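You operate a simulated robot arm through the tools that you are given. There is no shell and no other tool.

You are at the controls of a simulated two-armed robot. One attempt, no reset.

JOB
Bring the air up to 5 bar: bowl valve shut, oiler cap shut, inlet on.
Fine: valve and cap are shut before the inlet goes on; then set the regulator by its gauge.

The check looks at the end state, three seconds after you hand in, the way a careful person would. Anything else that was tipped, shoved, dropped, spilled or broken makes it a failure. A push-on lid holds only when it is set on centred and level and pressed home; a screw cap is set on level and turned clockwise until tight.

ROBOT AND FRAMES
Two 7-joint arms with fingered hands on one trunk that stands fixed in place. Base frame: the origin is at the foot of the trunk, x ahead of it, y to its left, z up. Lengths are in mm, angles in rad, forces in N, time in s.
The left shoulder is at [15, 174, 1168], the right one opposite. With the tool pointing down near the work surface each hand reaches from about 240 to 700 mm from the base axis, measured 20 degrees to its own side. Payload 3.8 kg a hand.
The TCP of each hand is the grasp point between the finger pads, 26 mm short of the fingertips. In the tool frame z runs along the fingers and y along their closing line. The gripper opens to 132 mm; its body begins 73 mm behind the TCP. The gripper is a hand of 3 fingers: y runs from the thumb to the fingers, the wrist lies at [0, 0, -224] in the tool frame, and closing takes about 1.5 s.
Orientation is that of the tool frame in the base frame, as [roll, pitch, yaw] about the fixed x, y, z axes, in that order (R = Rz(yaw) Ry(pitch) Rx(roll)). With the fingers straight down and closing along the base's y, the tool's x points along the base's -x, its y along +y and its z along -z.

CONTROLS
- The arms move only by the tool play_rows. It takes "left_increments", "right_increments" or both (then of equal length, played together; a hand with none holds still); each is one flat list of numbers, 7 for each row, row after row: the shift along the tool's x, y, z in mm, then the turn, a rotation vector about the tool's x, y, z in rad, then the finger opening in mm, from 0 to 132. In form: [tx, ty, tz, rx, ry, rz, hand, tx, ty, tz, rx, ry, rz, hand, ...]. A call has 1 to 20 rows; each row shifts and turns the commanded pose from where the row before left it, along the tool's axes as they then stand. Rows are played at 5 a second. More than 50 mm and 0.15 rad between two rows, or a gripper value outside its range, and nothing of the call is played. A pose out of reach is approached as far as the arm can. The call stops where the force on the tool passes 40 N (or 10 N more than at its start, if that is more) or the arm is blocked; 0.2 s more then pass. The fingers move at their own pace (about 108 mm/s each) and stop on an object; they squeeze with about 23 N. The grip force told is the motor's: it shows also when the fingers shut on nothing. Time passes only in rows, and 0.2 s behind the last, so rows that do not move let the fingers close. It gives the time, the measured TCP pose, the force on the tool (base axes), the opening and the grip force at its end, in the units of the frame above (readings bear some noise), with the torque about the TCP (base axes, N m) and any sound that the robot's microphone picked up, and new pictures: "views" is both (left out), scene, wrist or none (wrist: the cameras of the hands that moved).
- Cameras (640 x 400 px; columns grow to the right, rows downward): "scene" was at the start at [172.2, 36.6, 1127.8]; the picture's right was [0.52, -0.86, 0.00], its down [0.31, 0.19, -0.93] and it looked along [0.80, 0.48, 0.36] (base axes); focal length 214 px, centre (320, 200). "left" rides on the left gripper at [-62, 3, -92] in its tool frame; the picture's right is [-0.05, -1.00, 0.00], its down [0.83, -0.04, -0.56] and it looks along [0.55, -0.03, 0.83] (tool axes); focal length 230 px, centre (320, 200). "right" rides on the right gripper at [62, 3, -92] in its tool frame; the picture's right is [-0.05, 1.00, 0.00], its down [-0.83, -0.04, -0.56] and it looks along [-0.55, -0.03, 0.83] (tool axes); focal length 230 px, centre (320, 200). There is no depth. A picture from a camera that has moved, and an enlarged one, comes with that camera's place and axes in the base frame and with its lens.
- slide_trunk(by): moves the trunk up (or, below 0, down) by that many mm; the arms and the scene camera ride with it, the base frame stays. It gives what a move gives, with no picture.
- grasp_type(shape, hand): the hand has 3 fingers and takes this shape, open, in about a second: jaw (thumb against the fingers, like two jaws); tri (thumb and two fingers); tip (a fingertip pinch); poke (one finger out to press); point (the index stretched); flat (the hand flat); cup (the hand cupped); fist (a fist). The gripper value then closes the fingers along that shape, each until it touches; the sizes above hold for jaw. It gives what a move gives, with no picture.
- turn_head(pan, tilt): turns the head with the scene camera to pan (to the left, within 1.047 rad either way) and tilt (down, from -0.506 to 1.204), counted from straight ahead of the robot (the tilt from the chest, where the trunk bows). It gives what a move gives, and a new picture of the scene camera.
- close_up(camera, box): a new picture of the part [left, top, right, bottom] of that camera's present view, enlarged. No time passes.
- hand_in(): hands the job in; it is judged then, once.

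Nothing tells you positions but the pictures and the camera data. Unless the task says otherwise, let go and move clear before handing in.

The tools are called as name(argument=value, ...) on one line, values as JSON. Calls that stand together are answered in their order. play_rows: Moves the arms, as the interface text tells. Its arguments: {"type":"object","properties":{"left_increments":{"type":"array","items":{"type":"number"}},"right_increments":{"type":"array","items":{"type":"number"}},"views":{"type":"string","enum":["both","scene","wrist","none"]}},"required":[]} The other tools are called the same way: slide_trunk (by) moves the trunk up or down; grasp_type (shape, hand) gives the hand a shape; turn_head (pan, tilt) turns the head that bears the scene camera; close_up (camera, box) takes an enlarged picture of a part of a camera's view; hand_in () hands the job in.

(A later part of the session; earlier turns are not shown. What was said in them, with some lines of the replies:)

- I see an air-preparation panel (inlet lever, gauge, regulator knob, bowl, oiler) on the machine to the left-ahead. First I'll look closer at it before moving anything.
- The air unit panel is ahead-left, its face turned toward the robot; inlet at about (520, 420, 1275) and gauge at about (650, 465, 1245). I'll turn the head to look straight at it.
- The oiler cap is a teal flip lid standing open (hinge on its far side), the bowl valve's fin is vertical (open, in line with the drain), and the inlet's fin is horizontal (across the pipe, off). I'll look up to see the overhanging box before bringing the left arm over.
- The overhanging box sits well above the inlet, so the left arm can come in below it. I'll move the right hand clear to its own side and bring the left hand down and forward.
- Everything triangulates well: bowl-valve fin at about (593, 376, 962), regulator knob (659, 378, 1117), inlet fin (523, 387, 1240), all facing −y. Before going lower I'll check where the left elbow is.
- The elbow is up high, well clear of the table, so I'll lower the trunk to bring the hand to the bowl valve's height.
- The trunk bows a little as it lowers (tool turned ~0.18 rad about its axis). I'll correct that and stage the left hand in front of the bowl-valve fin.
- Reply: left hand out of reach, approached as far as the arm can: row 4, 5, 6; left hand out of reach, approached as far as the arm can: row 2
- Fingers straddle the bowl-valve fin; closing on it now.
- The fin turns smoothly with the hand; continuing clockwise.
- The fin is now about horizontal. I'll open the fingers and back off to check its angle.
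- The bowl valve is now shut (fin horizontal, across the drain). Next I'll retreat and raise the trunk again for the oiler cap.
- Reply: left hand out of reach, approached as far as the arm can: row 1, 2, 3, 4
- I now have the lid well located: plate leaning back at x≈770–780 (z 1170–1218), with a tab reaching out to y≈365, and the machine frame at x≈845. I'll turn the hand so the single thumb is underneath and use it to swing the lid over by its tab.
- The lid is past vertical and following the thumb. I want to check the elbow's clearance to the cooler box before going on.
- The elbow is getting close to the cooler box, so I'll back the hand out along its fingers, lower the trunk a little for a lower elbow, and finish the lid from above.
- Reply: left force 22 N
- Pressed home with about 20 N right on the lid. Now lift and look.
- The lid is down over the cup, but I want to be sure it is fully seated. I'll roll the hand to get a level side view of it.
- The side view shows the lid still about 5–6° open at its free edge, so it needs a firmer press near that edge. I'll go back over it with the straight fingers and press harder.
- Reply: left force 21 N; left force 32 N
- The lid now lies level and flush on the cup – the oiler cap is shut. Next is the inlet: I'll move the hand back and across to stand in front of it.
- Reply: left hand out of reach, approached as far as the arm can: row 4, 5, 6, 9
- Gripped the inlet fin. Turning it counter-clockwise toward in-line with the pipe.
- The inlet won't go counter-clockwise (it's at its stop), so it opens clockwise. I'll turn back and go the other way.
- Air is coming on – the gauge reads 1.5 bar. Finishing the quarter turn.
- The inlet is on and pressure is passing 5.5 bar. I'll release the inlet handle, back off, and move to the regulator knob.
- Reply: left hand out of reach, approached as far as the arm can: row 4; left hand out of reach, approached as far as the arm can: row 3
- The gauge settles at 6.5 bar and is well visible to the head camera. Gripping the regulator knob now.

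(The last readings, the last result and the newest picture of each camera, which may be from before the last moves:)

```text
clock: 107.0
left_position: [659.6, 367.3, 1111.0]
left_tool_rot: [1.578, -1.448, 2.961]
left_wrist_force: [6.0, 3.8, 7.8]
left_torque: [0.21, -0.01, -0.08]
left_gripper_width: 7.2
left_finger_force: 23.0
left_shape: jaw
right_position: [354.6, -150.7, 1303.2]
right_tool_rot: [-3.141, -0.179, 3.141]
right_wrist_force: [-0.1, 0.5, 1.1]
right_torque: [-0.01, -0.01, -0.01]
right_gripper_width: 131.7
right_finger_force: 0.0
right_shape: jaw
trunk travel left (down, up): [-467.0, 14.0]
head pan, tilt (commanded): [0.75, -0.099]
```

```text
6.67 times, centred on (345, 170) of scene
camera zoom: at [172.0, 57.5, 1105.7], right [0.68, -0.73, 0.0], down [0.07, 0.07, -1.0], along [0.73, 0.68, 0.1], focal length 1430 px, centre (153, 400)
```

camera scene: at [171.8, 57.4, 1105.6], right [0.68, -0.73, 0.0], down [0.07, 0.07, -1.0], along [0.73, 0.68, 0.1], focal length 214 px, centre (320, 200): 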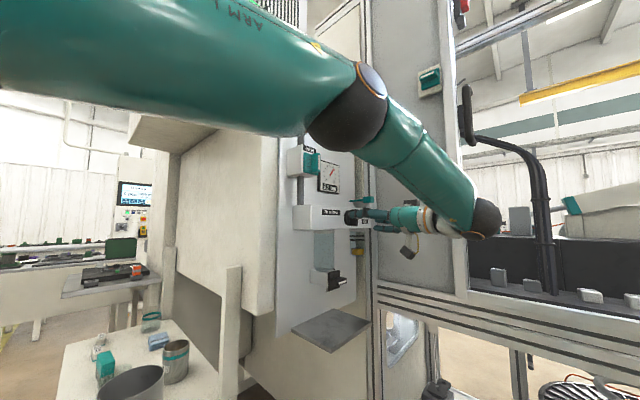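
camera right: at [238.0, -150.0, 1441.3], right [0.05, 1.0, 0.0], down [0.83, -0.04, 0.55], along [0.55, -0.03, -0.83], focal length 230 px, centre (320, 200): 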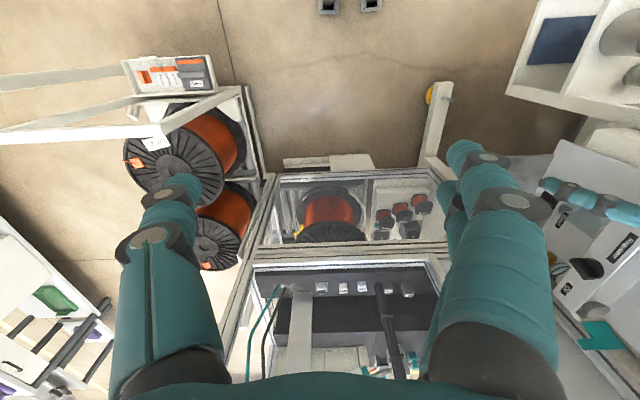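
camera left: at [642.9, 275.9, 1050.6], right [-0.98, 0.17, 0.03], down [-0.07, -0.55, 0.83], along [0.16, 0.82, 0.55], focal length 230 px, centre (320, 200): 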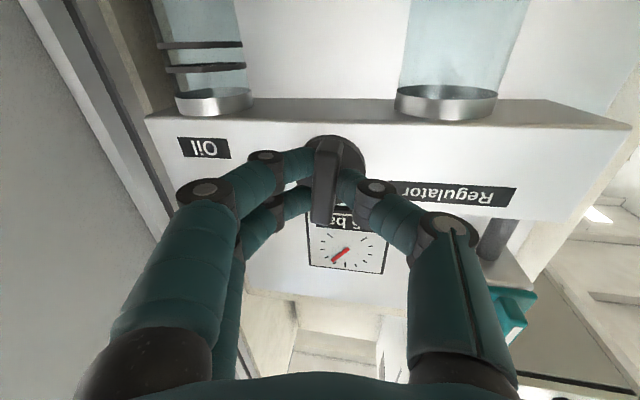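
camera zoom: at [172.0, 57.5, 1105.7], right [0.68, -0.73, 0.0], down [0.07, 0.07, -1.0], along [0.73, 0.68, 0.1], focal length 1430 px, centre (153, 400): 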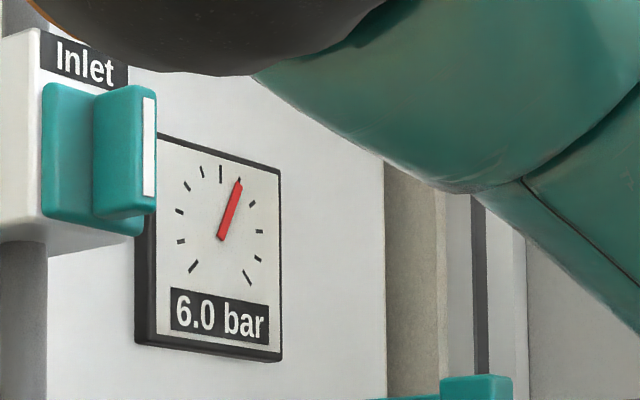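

play_rows(left_increments=[0.5, 0.5, 0, 0, 0, 0, 0, 0.5, 0.5, 0, 0, 0, 0, 0, 0, 0, 0, 0, 0, 0, 0, 0, 0, 0, 0, 0, 0, 0, 0, 0, 0, 0, 0, 0, 0, 0, 0, 0, 0, 0, 0, 0, 0, 0, 0, 0, 0, 0, 0, 0, 0, 0, 0, 0, 0, 0], views="none")

close_up(camera="scene", box=[320, 140, 370, 200])

```text
clock: 108.8
left_position: [660.3, 367.5, 1113.2]
left_tool_rot: [1.585, -1.449, 2.951]
left_wrist_force: [0.7, 3.9, 4.6]
left_torque: [0.15, 0.03, 0.06]
left_gripper_width: 7.3
left_finger_force: 23.1
left_shape: jaw
right_position: [354.0, -150.2, 1302.4]
right_tool_rot: [3.141, -0.182, 3.141]
right_wrist_force: [0.1, 0.4, -0.2]
right_torque: [0.04, 0.03, 0.0]
right_gripper_width: 132.0
right_finger_force: 0.0
right_shape: jaw
trunk travel left (down, up): [-467.0, 14.0]
head pan, tilt (commanded): [0.75, -0.099]
```

```text
6.67 times, centred on (345, 170) of scene
camera zoom: at [171.5, 57.7, 1105.6], right [0.68, -0.73, 0.0], down [0.07, 0.07, -1.0], along [0.73, 0.68, 0.1], focal length 1430 px, centre (153, 400)
```

zoom: 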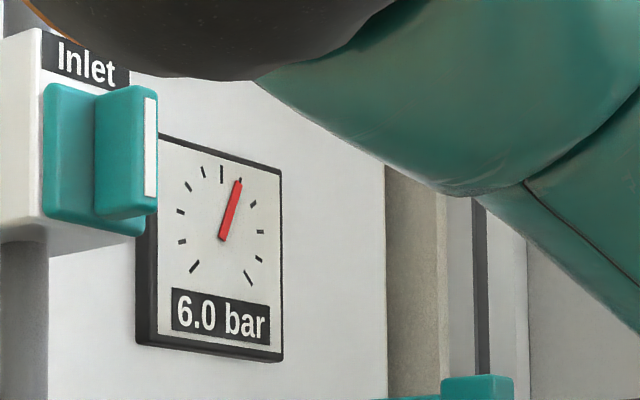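

play_rows(left_increments=[0.4, 0.4, 0, 0, 0, -0.1, 0, 0.4, 0.4, 0, 0, 0, -0.1, 0, 0.4, 0.4, 0, 0, 0, -0.1, 0, 0.4, 0.4, 0, 0, 0, -0.1, 0, 0, 0, 0, 0, 0, 0, 0, 0, 0, 0, 0, 0, 0, 0, 0, 0, 0, 0, 0, 0, 0, 0, 0, 0, 0, 0, 0, 0, 0, 0, 0, 0, 0, 0, 0], views="wrist")

close_up(camera="scene", box=[320, 140, 370, 200])

```text
clock: 110.8
left_position: [661.0, 368.0, 1114.7]
left_tool_rot: [1.576, -1.051, 2.966]
left_wrist_force: [-2.7, 4.3, -3.3]
left_torque: [0.08, -0.02, 0.14]
left_gripper_width: 7.9
left_finger_force: 22.7
left_shape: jaw
right_position: [354.7, -150.3, 1303.9]
right_tool_rot: [-3.141, -0.181, 3.141]
right_wrist_force: [0.2, -0.4, 0.2]
right_torque: [-0.02, -0.01, 0.03]
right_gripper_width: 131.9
right_finger_force: 0.1
right_shape: jaw
trunk travel left (down, up): [-467.0, 14.0]
head pan, tilt (commanded): [0.75, -0.099]
camera left: at [678.7, 269.7, 1063.0], right [-0.83, 0.14, -0.54], down [-0.54, -0.47, 0.7], along [-0.15, 0.87, 0.46], focal length 230 px, centre (320, 200)
```

left: 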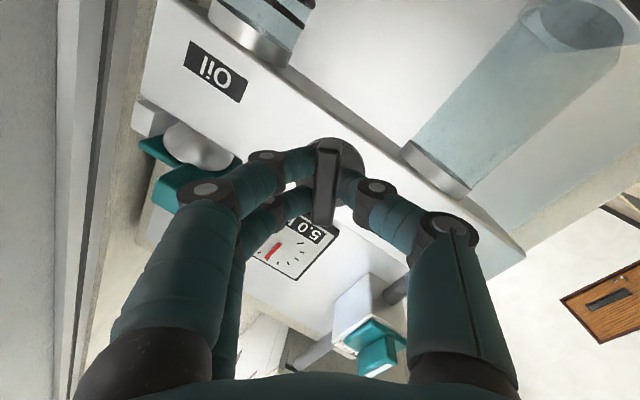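

```text
6.67 times, centred on (345, 170) of scene
camera zoom: at [171.8, 58.0, 1105.5], right [0.68, -0.73, 0.0], down [0.07, 0.07, -1.0], along [0.73, 0.68, 0.1], focal length 1430 px, centre (153, 400)
```

zoom: 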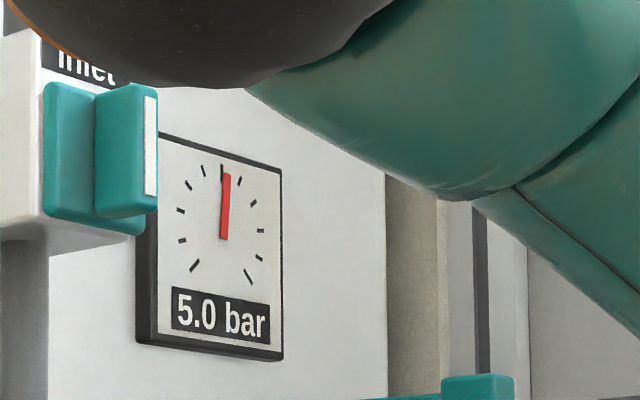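

play_rows(left_increments=[0, 0, 0, 0, 0, 0, 0, 0, 0, 0, 0, 0, 0, 0, 0, 0, 0, 0, 0, 0, 0, 0, 0, 0, 0, 0, 0, 0, 0, 0, 0, 0, 0, 0, 0, 0, 0, 0, 0, 0, 0, 0, 0, 0, 0, 0, 0, 0, 0, 0, 0, 0, 0, 0, 0, 0], views="none")

close_up(camera="scene", box=[335, 155, 367, 195])

```text
clock: 112.7
left_position: [661.6, 366.9, 1114.8]
left_tool_rot: [1.576, -1.049, 2.964]
left_wrist_force: [-1.7, 2.8, -4.6]
left_torque: [0.03, -0.01, 0.14]
left_gripper_width: 7.6
left_finger_force: 23.1
left_shape: jaw
right_position: [355.0, -150.2, 1303.1]
right_tool_rot: [-3.141, -0.18, 3.14]
right_wrist_force: [0.1, -0.1, 0.0]
right_torque: [0.01, -0.05, -0.02]
right_gripper_width: 131.9
right_finger_force: 0.1
right_shape: jaw
trunk travel left (down, up): [-467.0, 14.0]
head pan, tilt (commanded): [0.75, -0.099]
```

```text
10.00 times, centred on (351, 175) of scene
camera zoom: at [172.0, 58.0, 1105.5], right [0.68, -0.73, 0.0], down [0.07, 0.07, -1.0], along [0.73, 0.68, 0.1], focal length 2145 px, centre (10, 450)
```

zoom: 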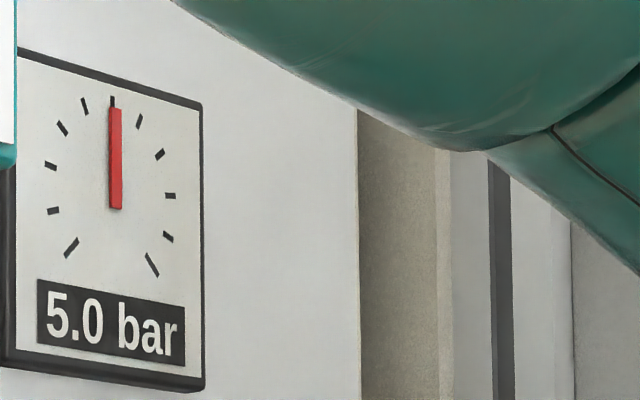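

The gauge needle now stands on 5. I'll release the knob gently, back off, and re-read.

play_rows(left_increments=[0, 0, 0, 0, 0, 0, 20, 0, 0, 0, 0, 0, 0, 40, 0, 0, 0, 0, 0, 0, 50, 0, 0, -15, 0, 0, 0, 60, 0, 0, -15, 0, 0, 0, 60, 0, 0, -10, 0, 0, 0, 60], views="both")

close_up(camera="scene", box=[335, 155, 367, 195])

close_up(camera="left", box=[220, 150, 380, 310])

```text
clock: 114.0
left_position: [654.4, 326.3, 1115.7]
left_tool_rot: [1.574, -1.049, 2.965]
left_wrist_force: [0.1, 0.8, 0.1]
left_torque: [0.01, -0.03, 0.0]
left_gripper_width: 59.6
left_finger_force: 0.1
left_shape: jaw
right_position: [354.8, -151.2, 1302.9]
right_tool_rot: [-3.141, -0.18, -3.141]
right_wrist_force: [-0.3, -0.1, 0.9]
right_torque: [0.0, 0.0, 0.01]
right_gripper_width: 131.8
right_finger_force: 0.0
right_shape: jaw
trunk travel left (down, up): [-467.0, 14.0]
head pan, tilt (commanded): [0.75, -0.099]
camera scene: at [171.8, 57.2, 1105.6], right [0.68, -0.73, 0.0], down [0.07, 0.07, -0.99], along [0.73, 0.68, 0.1], focal length 214 px, centre (320, 200)
camera left: at [672.0, 229.5, 1063.5], right [-0.83, 0.14, -0.54], down [-0.54, -0.47, 0.7], along [-0.15, 0.87, 0.46], focal length 230 px, centre (320, 200)
```

scene: 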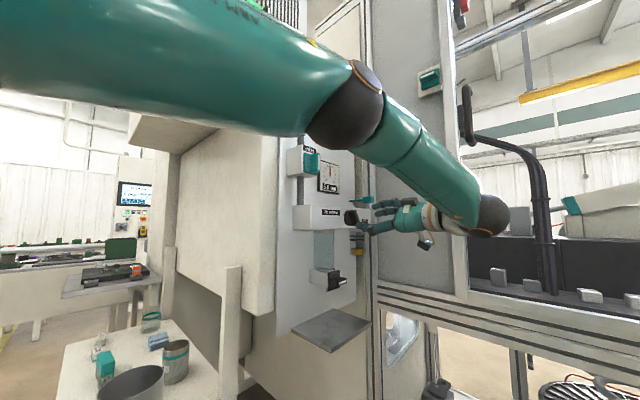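
left: 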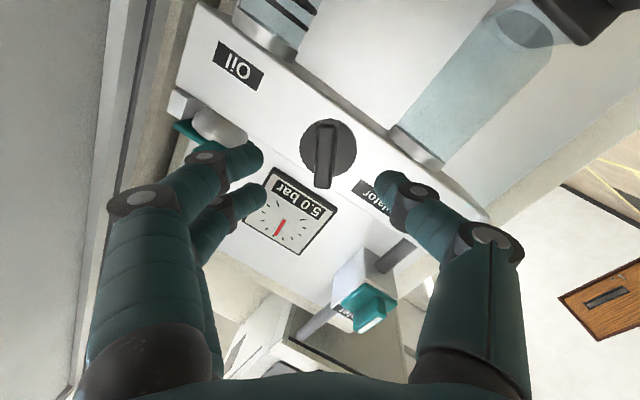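

```text
10.00 times, centred on (351, 175) of scene
camera zoom: at [171.8, 57.2, 1105.6], right [0.68, -0.73, 0.0], down [0.07, 0.07, -0.99], along [0.73, 0.68, 0.1], focal length 2145 px, centre (10, 450)
```

zoom: 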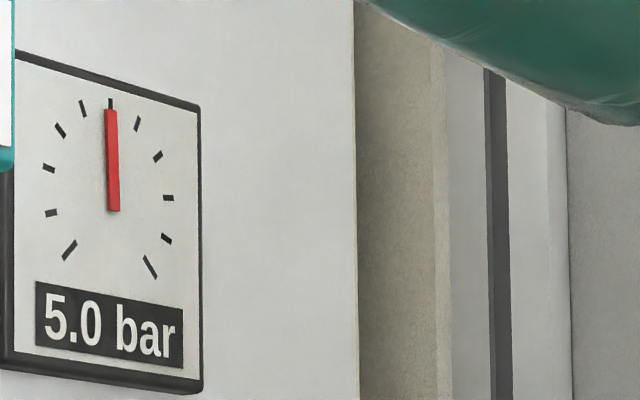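

```text
2.50 times, centred on (300, 230) of left
camera zoom: at [672.0, 229.5, 1063.5], right [-0.83, 0.14, -0.54], down [-0.54, -0.47, 0.7], along [-0.15, 0.87, 0.46], focal length 575 px, centre (370, 125)
```

zoom: 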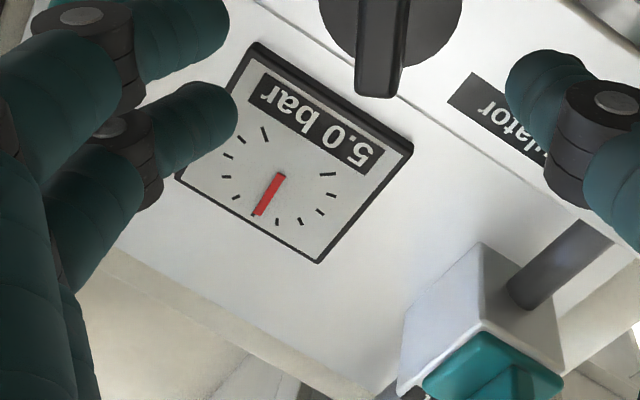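

close_up(camera="scene", box=[334, 162, 358, 180])

close_up(camera="left", box=[244, 164, 340, 260])

```text
16.00 times, centred on (346, 171) of scene
camera zoom: at [171.8, 57.2, 1105.6], right [0.68, -0.73, 0.0], down [0.07, 0.07, -0.99], along [0.73, 0.68, 0.1], focal length 3432 px, centre (-96, 664)
```

zoom: 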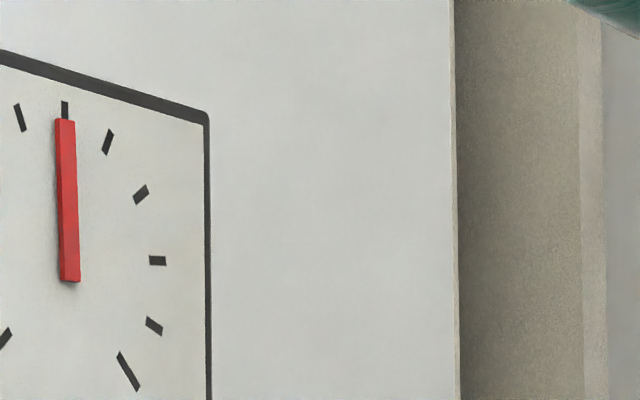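

```text
4.17 times, centred on (292, 212) of left
camera zoom: at [672.0, 229.5, 1063.5], right [-0.83, 0.14, -0.54], down [-0.54, -0.47, 0.7], along [-0.15, 0.87, 0.46], focal length 959 px, centre (437, 150)
```

zoom: 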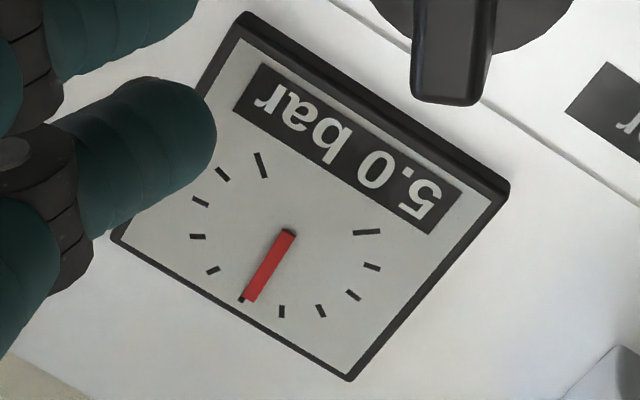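

close_up(camera="left", box=[264, 196, 312, 244])

close_up(camera="scene", box=[324, 152, 356, 200])

```text
8.33 times, centred on (288, 220) of left
camera zoom: at [672.0, 229.5, 1063.5], right [-0.83, 0.14, -0.54], down [-0.54, -0.47, 0.7], along [-0.15, 0.87, 0.46], focal length 1917 px, centre (587, 33)
```

zoom: 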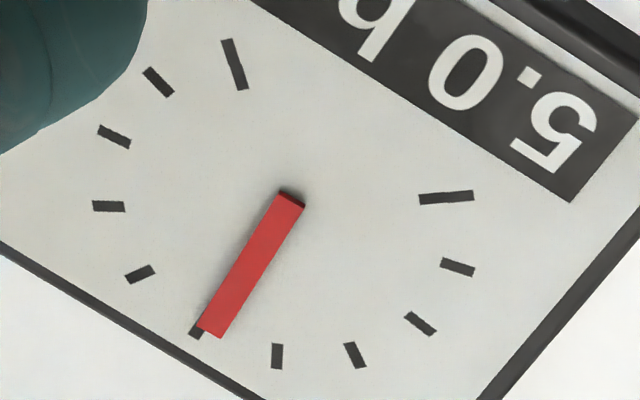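

```text
8.33 times, centred on (340, 176) of scene
camera zoom: at [171.8, 57.2, 1105.6], right [0.68, -0.73, 0.0], down [0.07, 0.07, -0.99], along [0.73, 0.68, 0.1], focal length 1787 px, centre (153, 400)
```

zoom: 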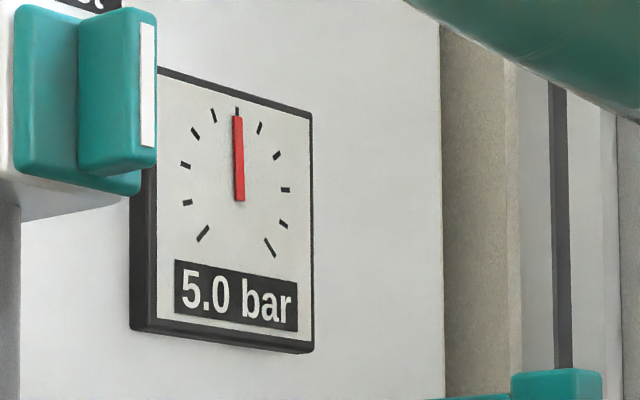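

play_rows(left_increments=[0, 0, 0, 0, 0, 0, 60, 0, 0, 0, 0, 0, 0, 60, 0, 0, 0, 0, 0, 0, 60, 0, 0, 0, 0, 0, 0, 60, 0, 0, 0, 0, 0, 0, 60, 0, 0, 0, 0, 0, 0, 60, 0, 0, 0, 0, 0, 0, 60, 0, 0, 0, 0, 0, 0, 60, 0, 0, 0, 0, 0, 0, 60, 0, 0, 0, 0, 0, 0, 60, 0, 0, 0, 0, 0, 0, 60, 0, 0, 0, 0, 0, 0, 60, 0, 0, 0, 0, 0, 0, 60], views="none")

close_up(camera="left", box=[264, 196, 312, 244])

close_up(camera="scene", box=[324, 152, 356, 200])

```text
clock: 116.8
left_position: [653.6, 326.3, 1114.1]
left_tool_rot: [1.574, -1.05, 2.965]
left_wrist_force: [0.4, 0.2, -0.2]
left_torque: [0.0, -0.02, 0.03]
left_gripper_width: 59.4
left_finger_force: 0.0
left_shape: jaw
right_position: [354.2, -151.1, 1303.5]
right_tool_rot: [-3.141, -0.18, -3.14]
right_wrist_force: [-0.7, 0.2, -0.4]
right_torque: [0.0, 0.0, -0.01]
right_gripper_width: 131.7
right_finger_force: 0.0
right_shape: jaw
trunk travel left (down, up): [-467.0, 14.0]
head pan, tilt (commanded): [0.75, -0.099]
```

```text
8.33 times, centred on (288, 220) of left
camera zoom: at [672.1, 229.8, 1063.3], right [-0.83, 0.14, -0.54], down [-0.54, -0.47, 0.7], along [-0.15, 0.87, 0.47], focal length 1917 px, centre (587, 33)
```

zoom: 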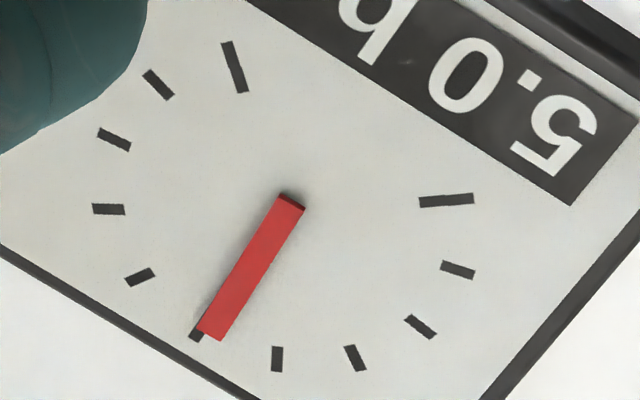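

```text
8.33 times, centred on (340, 176) of scene
camera zoom: at [171.8, 57.4, 1105.6], right [0.68, -0.73, 0.0], down [0.07, 0.07, -1.0], along [0.73, 0.68, 0.1], focal length 1787 px, centre (153, 400)
```

zoom: 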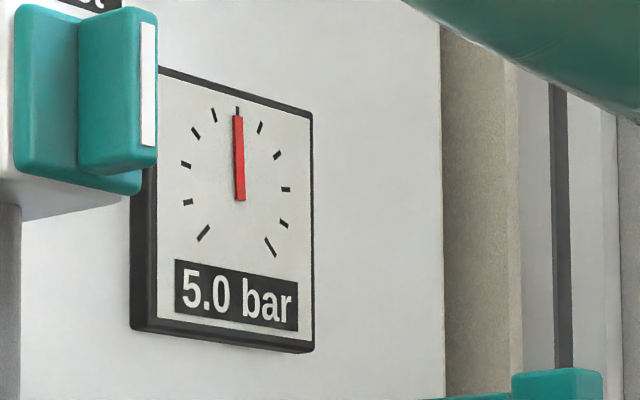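

The pressure is steady at about 4.9 by the needle. I'll make one small clockwise touch-up to bring the needle right onto 5.

play_rows(left_increments=[0, 0, 15, 0, 0, 0, 50, 0, 0, 15, 0, 0, 0, 40, 0, 0, 10, 0, 0, 0, 36, 0, 0, 0, 0, 0, 0, 0, 0, 0, 0, 0, 0, 0, 0, 0, 0, 0, 0, 0, 0, 0, 0, 0, 0, 0, 0, 0, 0, 0, 0, 0, 0, 0, 0, 0], views="none")

close_up(camera="scene", box=[324, 152, 356, 200])

```text
clock: 118.7
left_position: [661.0, 366.3, 1115.1]
left_tool_rot: [1.575, -1.049, 2.964]
left_wrist_force: [1.5, 2.6, 0.0]
left_torque: [0.03, 0.03, 0.03]
left_gripper_width: 8.0
left_finger_force: 22.7
left_shape: jaw
right_position: [354.3, -151.6, 1302.2]
right_tool_rot: [-3.141, -0.181, 3.141]
right_wrist_force: [0.2, -0.4, 0.2]
right_torque: [-0.03, -0.01, 0.03]
right_gripper_width: 132.0
right_finger_force: 0.0
right_shape: jaw
trunk travel left (down, up): [-467.0, 14.0]
head pan, tilt (commanded): [0.75, -0.099]
```

```text
8.33 times, centred on (340, 176) of scene
camera zoom: at [171.9, 57.7, 1105.6], right [0.68, -0.73, 0.0], down [0.07, 0.07, -1.0], along [0.73, 0.68, 0.1], focal length 1787 px, centre (153, 400)
```

zoom: 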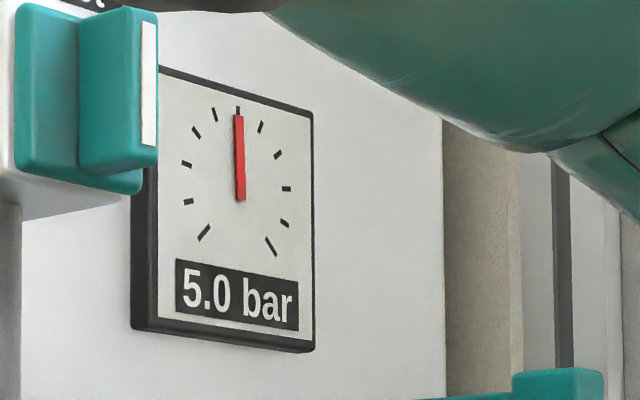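

play_rows(left_increments=[0, 0, 0, 0, 0, 0.05, 0, 0, 0, 0, 0, 0, 0, 0, 0, 0, 0, 0, 0, 0, 0, 0, 0, 0, 0, 0, 0, 20, 0, 0, 0, 0, 0, 0, 40, 0, 0, 0, 0, 0, 0, 50, 0, 0, -15, 0, 0, 0, 60, 0, 0, -15, 0, 0, 0, 60, 0, 0, -10, 0, 0, -0.05, 60, 0, 0, 0, 0, 0, 0, 60, 0, 0, 0, 0, 0, 0, 60, 0, 0, 0, 0, 0, 0, 60, 0, 0, 0, 0, 0, 0, 60], views="none")

close_up(camera="left", box=[264, 196, 312, 244])

close_up(camera="scene", box=[324, 152, 356, 200])

```text
clock: 121.5
left_position: [653.7, 326.9, 1114.3]
left_tool_rot: [1.575, -1.049, 2.965]
left_wrist_force: [0.1, -0.8, -0.4]
left_torque: [0.03, 0.01, -0.01]
left_gripper_width: 59.4
left_finger_force: 0.1
left_shape: jaw
right_position: [355.2, -152.3, 1303.0]
right_tool_rot: [3.141, -0.179, -3.141]
right_wrist_force: [-0.5, 0.5, 0.2]
right_torque: [-0.04, -0.03, -0.01]
right_gripper_width: 132.0
right_finger_force: 0.0
right_shape: jaw
trunk travel left (down, up): [-467.0, 14.0]
head pan, tilt (commanded): [0.75, -0.099]
```

```text
8.33 times, centred on (288, 220) of left
camera zoom: at [671.7, 229.6, 1063.4], right [-0.83, 0.14, -0.54], down [-0.54, -0.47, 0.7], along [-0.15, 0.87, 0.47], focal length 1917 px, centre (587, 33)
```

zoom: 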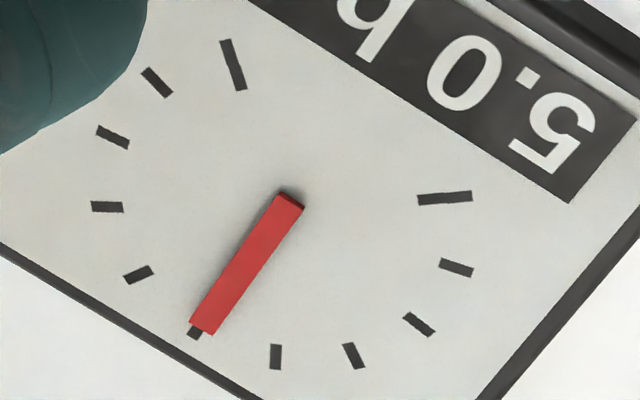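

```text
8.33 times, centred on (340, 176) of scene
camera zoom: at [171.8, 57.4, 1105.6], right [0.68, -0.73, 0.0], down [0.07, 0.07, -1.0], along [0.73, 0.68, 0.1], focal length 1787 px, centre (153, 400)
```

zoom: 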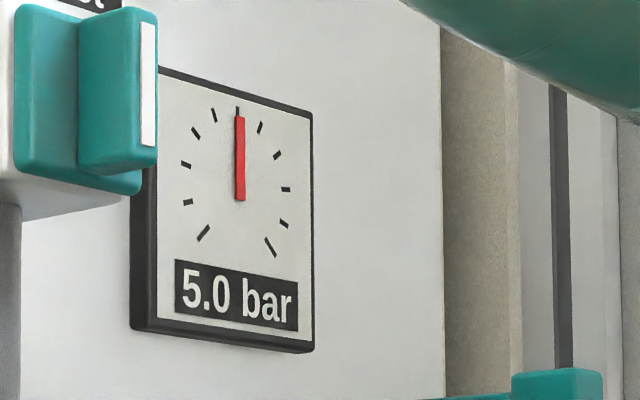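

Needle dead on 5. Now I'll draw the hand clear and check everything once more.

play_rows(left_increments=[0, 0, -25, 0, 0, 0, 60, 0, 0, -25, 0, 0, 0, 60, 0, 0, -20, 0, 0, 0, 60], views="both")

close_up(camera="left", box=[200, 60, 480, 260])

close_up(camera="scene", box=[280, 140, 400, 310])

```text
clock: 122.2
left_position: [640.7, 257.7, 1117.1]
left_tool_rot: [1.575, -1.05, 2.967]
left_wrist_force: [-0.1, 0.4, 0.8]
left_torque: [-0.04, 0.02, 0.0]
left_gripper_width: 59.5
left_finger_force: 0.1
left_shape: jaw
right_position: [353.8, -151.3, 1303.8]
right_tool_rot: [-3.141, -0.179, 3.141]
right_wrist_force: [-1.4, -0.4, 0.5]
right_torque: [-0.01, 0.01, -0.01]
right_gripper_width: 131.6
right_finger_force: 0.0
right_shape: jaw
trunk travel left (down, up): [-467.0, 14.0]
head pan, tilt (commanded): [0.75, -0.099]
camera scene: at [171.8, 57.0, 1105.6], right [0.68, -0.73, 0.0], down [0.07, 0.07, -0.99], along [0.73, 0.68, 0.1], focal length 214 px, centre (320, 200)
camera left: at [659.3, 160.9, 1064.1], right [-0.83, 0.14, -0.54], down [-0.54, -0.47, 0.7], along [-0.15, 0.87, 0.46], focal length 230 px, centre (320, 200)
```

scene: 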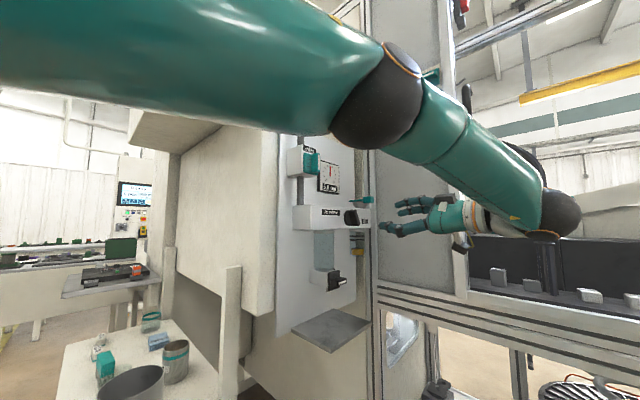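
left: 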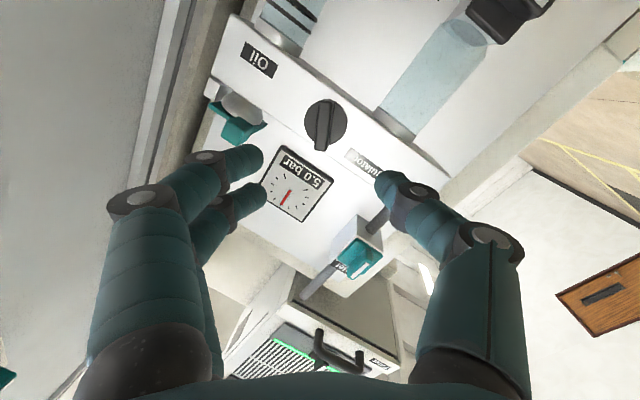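

```text
2.00 times, centred on (340, 160) of left
camera zoom: at [659.3, 160.9, 1064.1], right [-0.83, 0.14, -0.54], down [-0.54, -0.47, 0.7], along [-0.15, 0.87, 0.46], focal length 460 px, centre (280, 280)
```

zoom: 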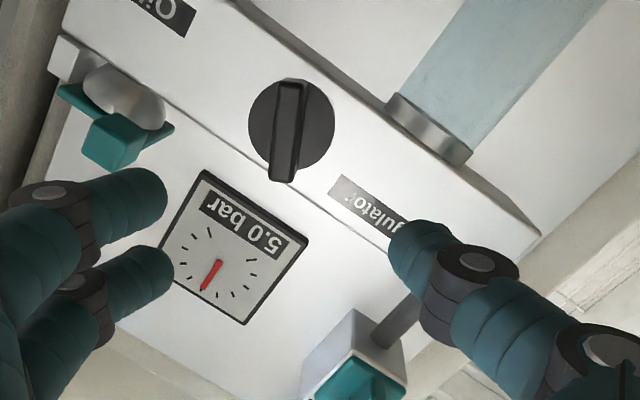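

```text
2.35 times, centred on (340, 225) of scene
camera zoom: at [171.8, 57.0, 1105.6], right [0.68, -0.73, 0.0], down [0.07, 0.07, -0.99], along [0.73, 0.68, 0.1], focal length 505 px, centre (273, 141)
```

zoom: 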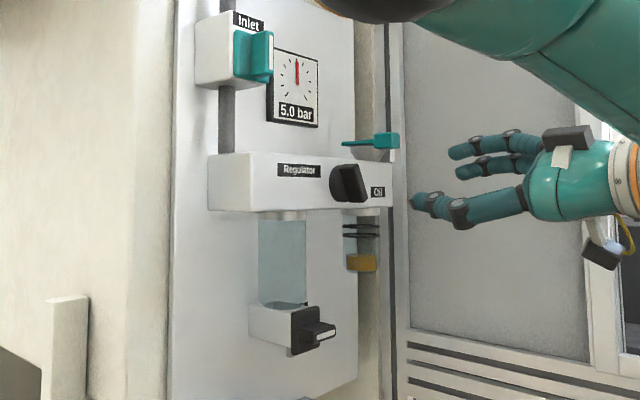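

close_up(camera="scene", box=[335, 185, 399, 225])

close_up(camera="scene", box=[300, 262, 364, 302])

close_up(camera="scene", box=[280, 140, 360, 200])

```text
10.00 times, centred on (367, 205) of scene
camera zoom: at [171.8, 57.0, 1105.6], right [0.68, -0.73, 0.0], down [0.07, 0.07, -0.99], along [0.73, 0.68, 0.1], focal length 2145 px, centre (-150, 150)
```

zoom: 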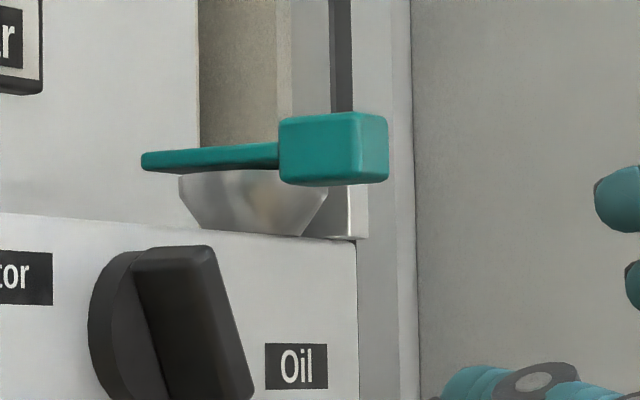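

```text
10.00 times, centred on (332, 282) of scene
camera zoom: at [171.8, 57.0, 1105.6], right [0.68, -0.73, 0.0], down [0.07, 0.07, -0.99], along [0.73, 0.68, 0.1], focal length 2145 px, centre (200, -620)
```

zoom: 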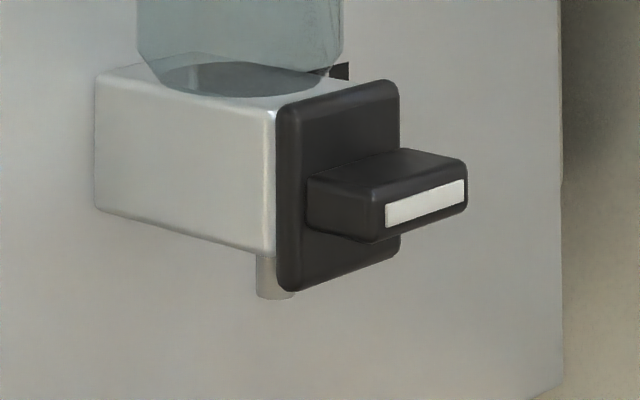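

```text
6.67 times, centred on (320, 170) of scene
camera zoom: at [171.8, 57.0, 1105.6], right [0.68, -0.73, 0.0], down [0.07, 0.07, -0.99], along [0.73, 0.68, 0.1], focal length 1430 px, centre (320, 400)
```

zoom: 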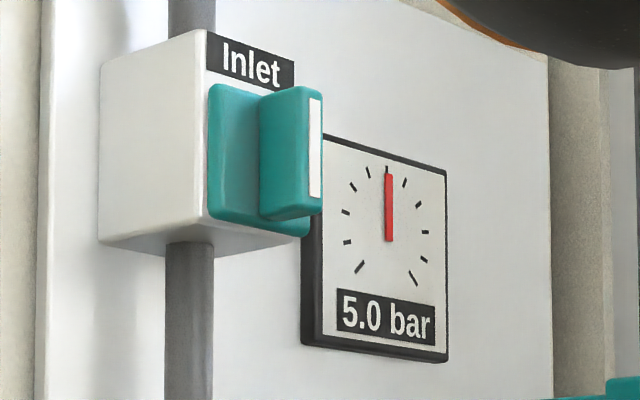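

The bowl valve is shut (handle across the drain), the oiler cap is flat on its cup, and the inlet handle is in line with the pipe. The gauge holds 5.0 bar and the hand is clear, so I'm handing in.

hand_in()

```text
The job is handed in.
```

The air is up to 5 bar and the job is handed in; no result from the check has come back.

- **Bowl valve:** shut, with the handle turned a quarter turn so it lies across the drain.
- **Oiler cap:** shut. The first press left it about 5° open, so I pressed it again harder, and it now sits level on the cup.
- **Inlet:** on, and opened only after the valve and cap were shut. It turned clockwise; the other way was against its stop.
- **Regulator:** the pressure first rose to 6.5 bar. I turned the knob back, then made one small correction that put the needle on 5. The readout shows 5.0 bar.

I saw nothing tipped or moved, and the hand is clear of the panel.
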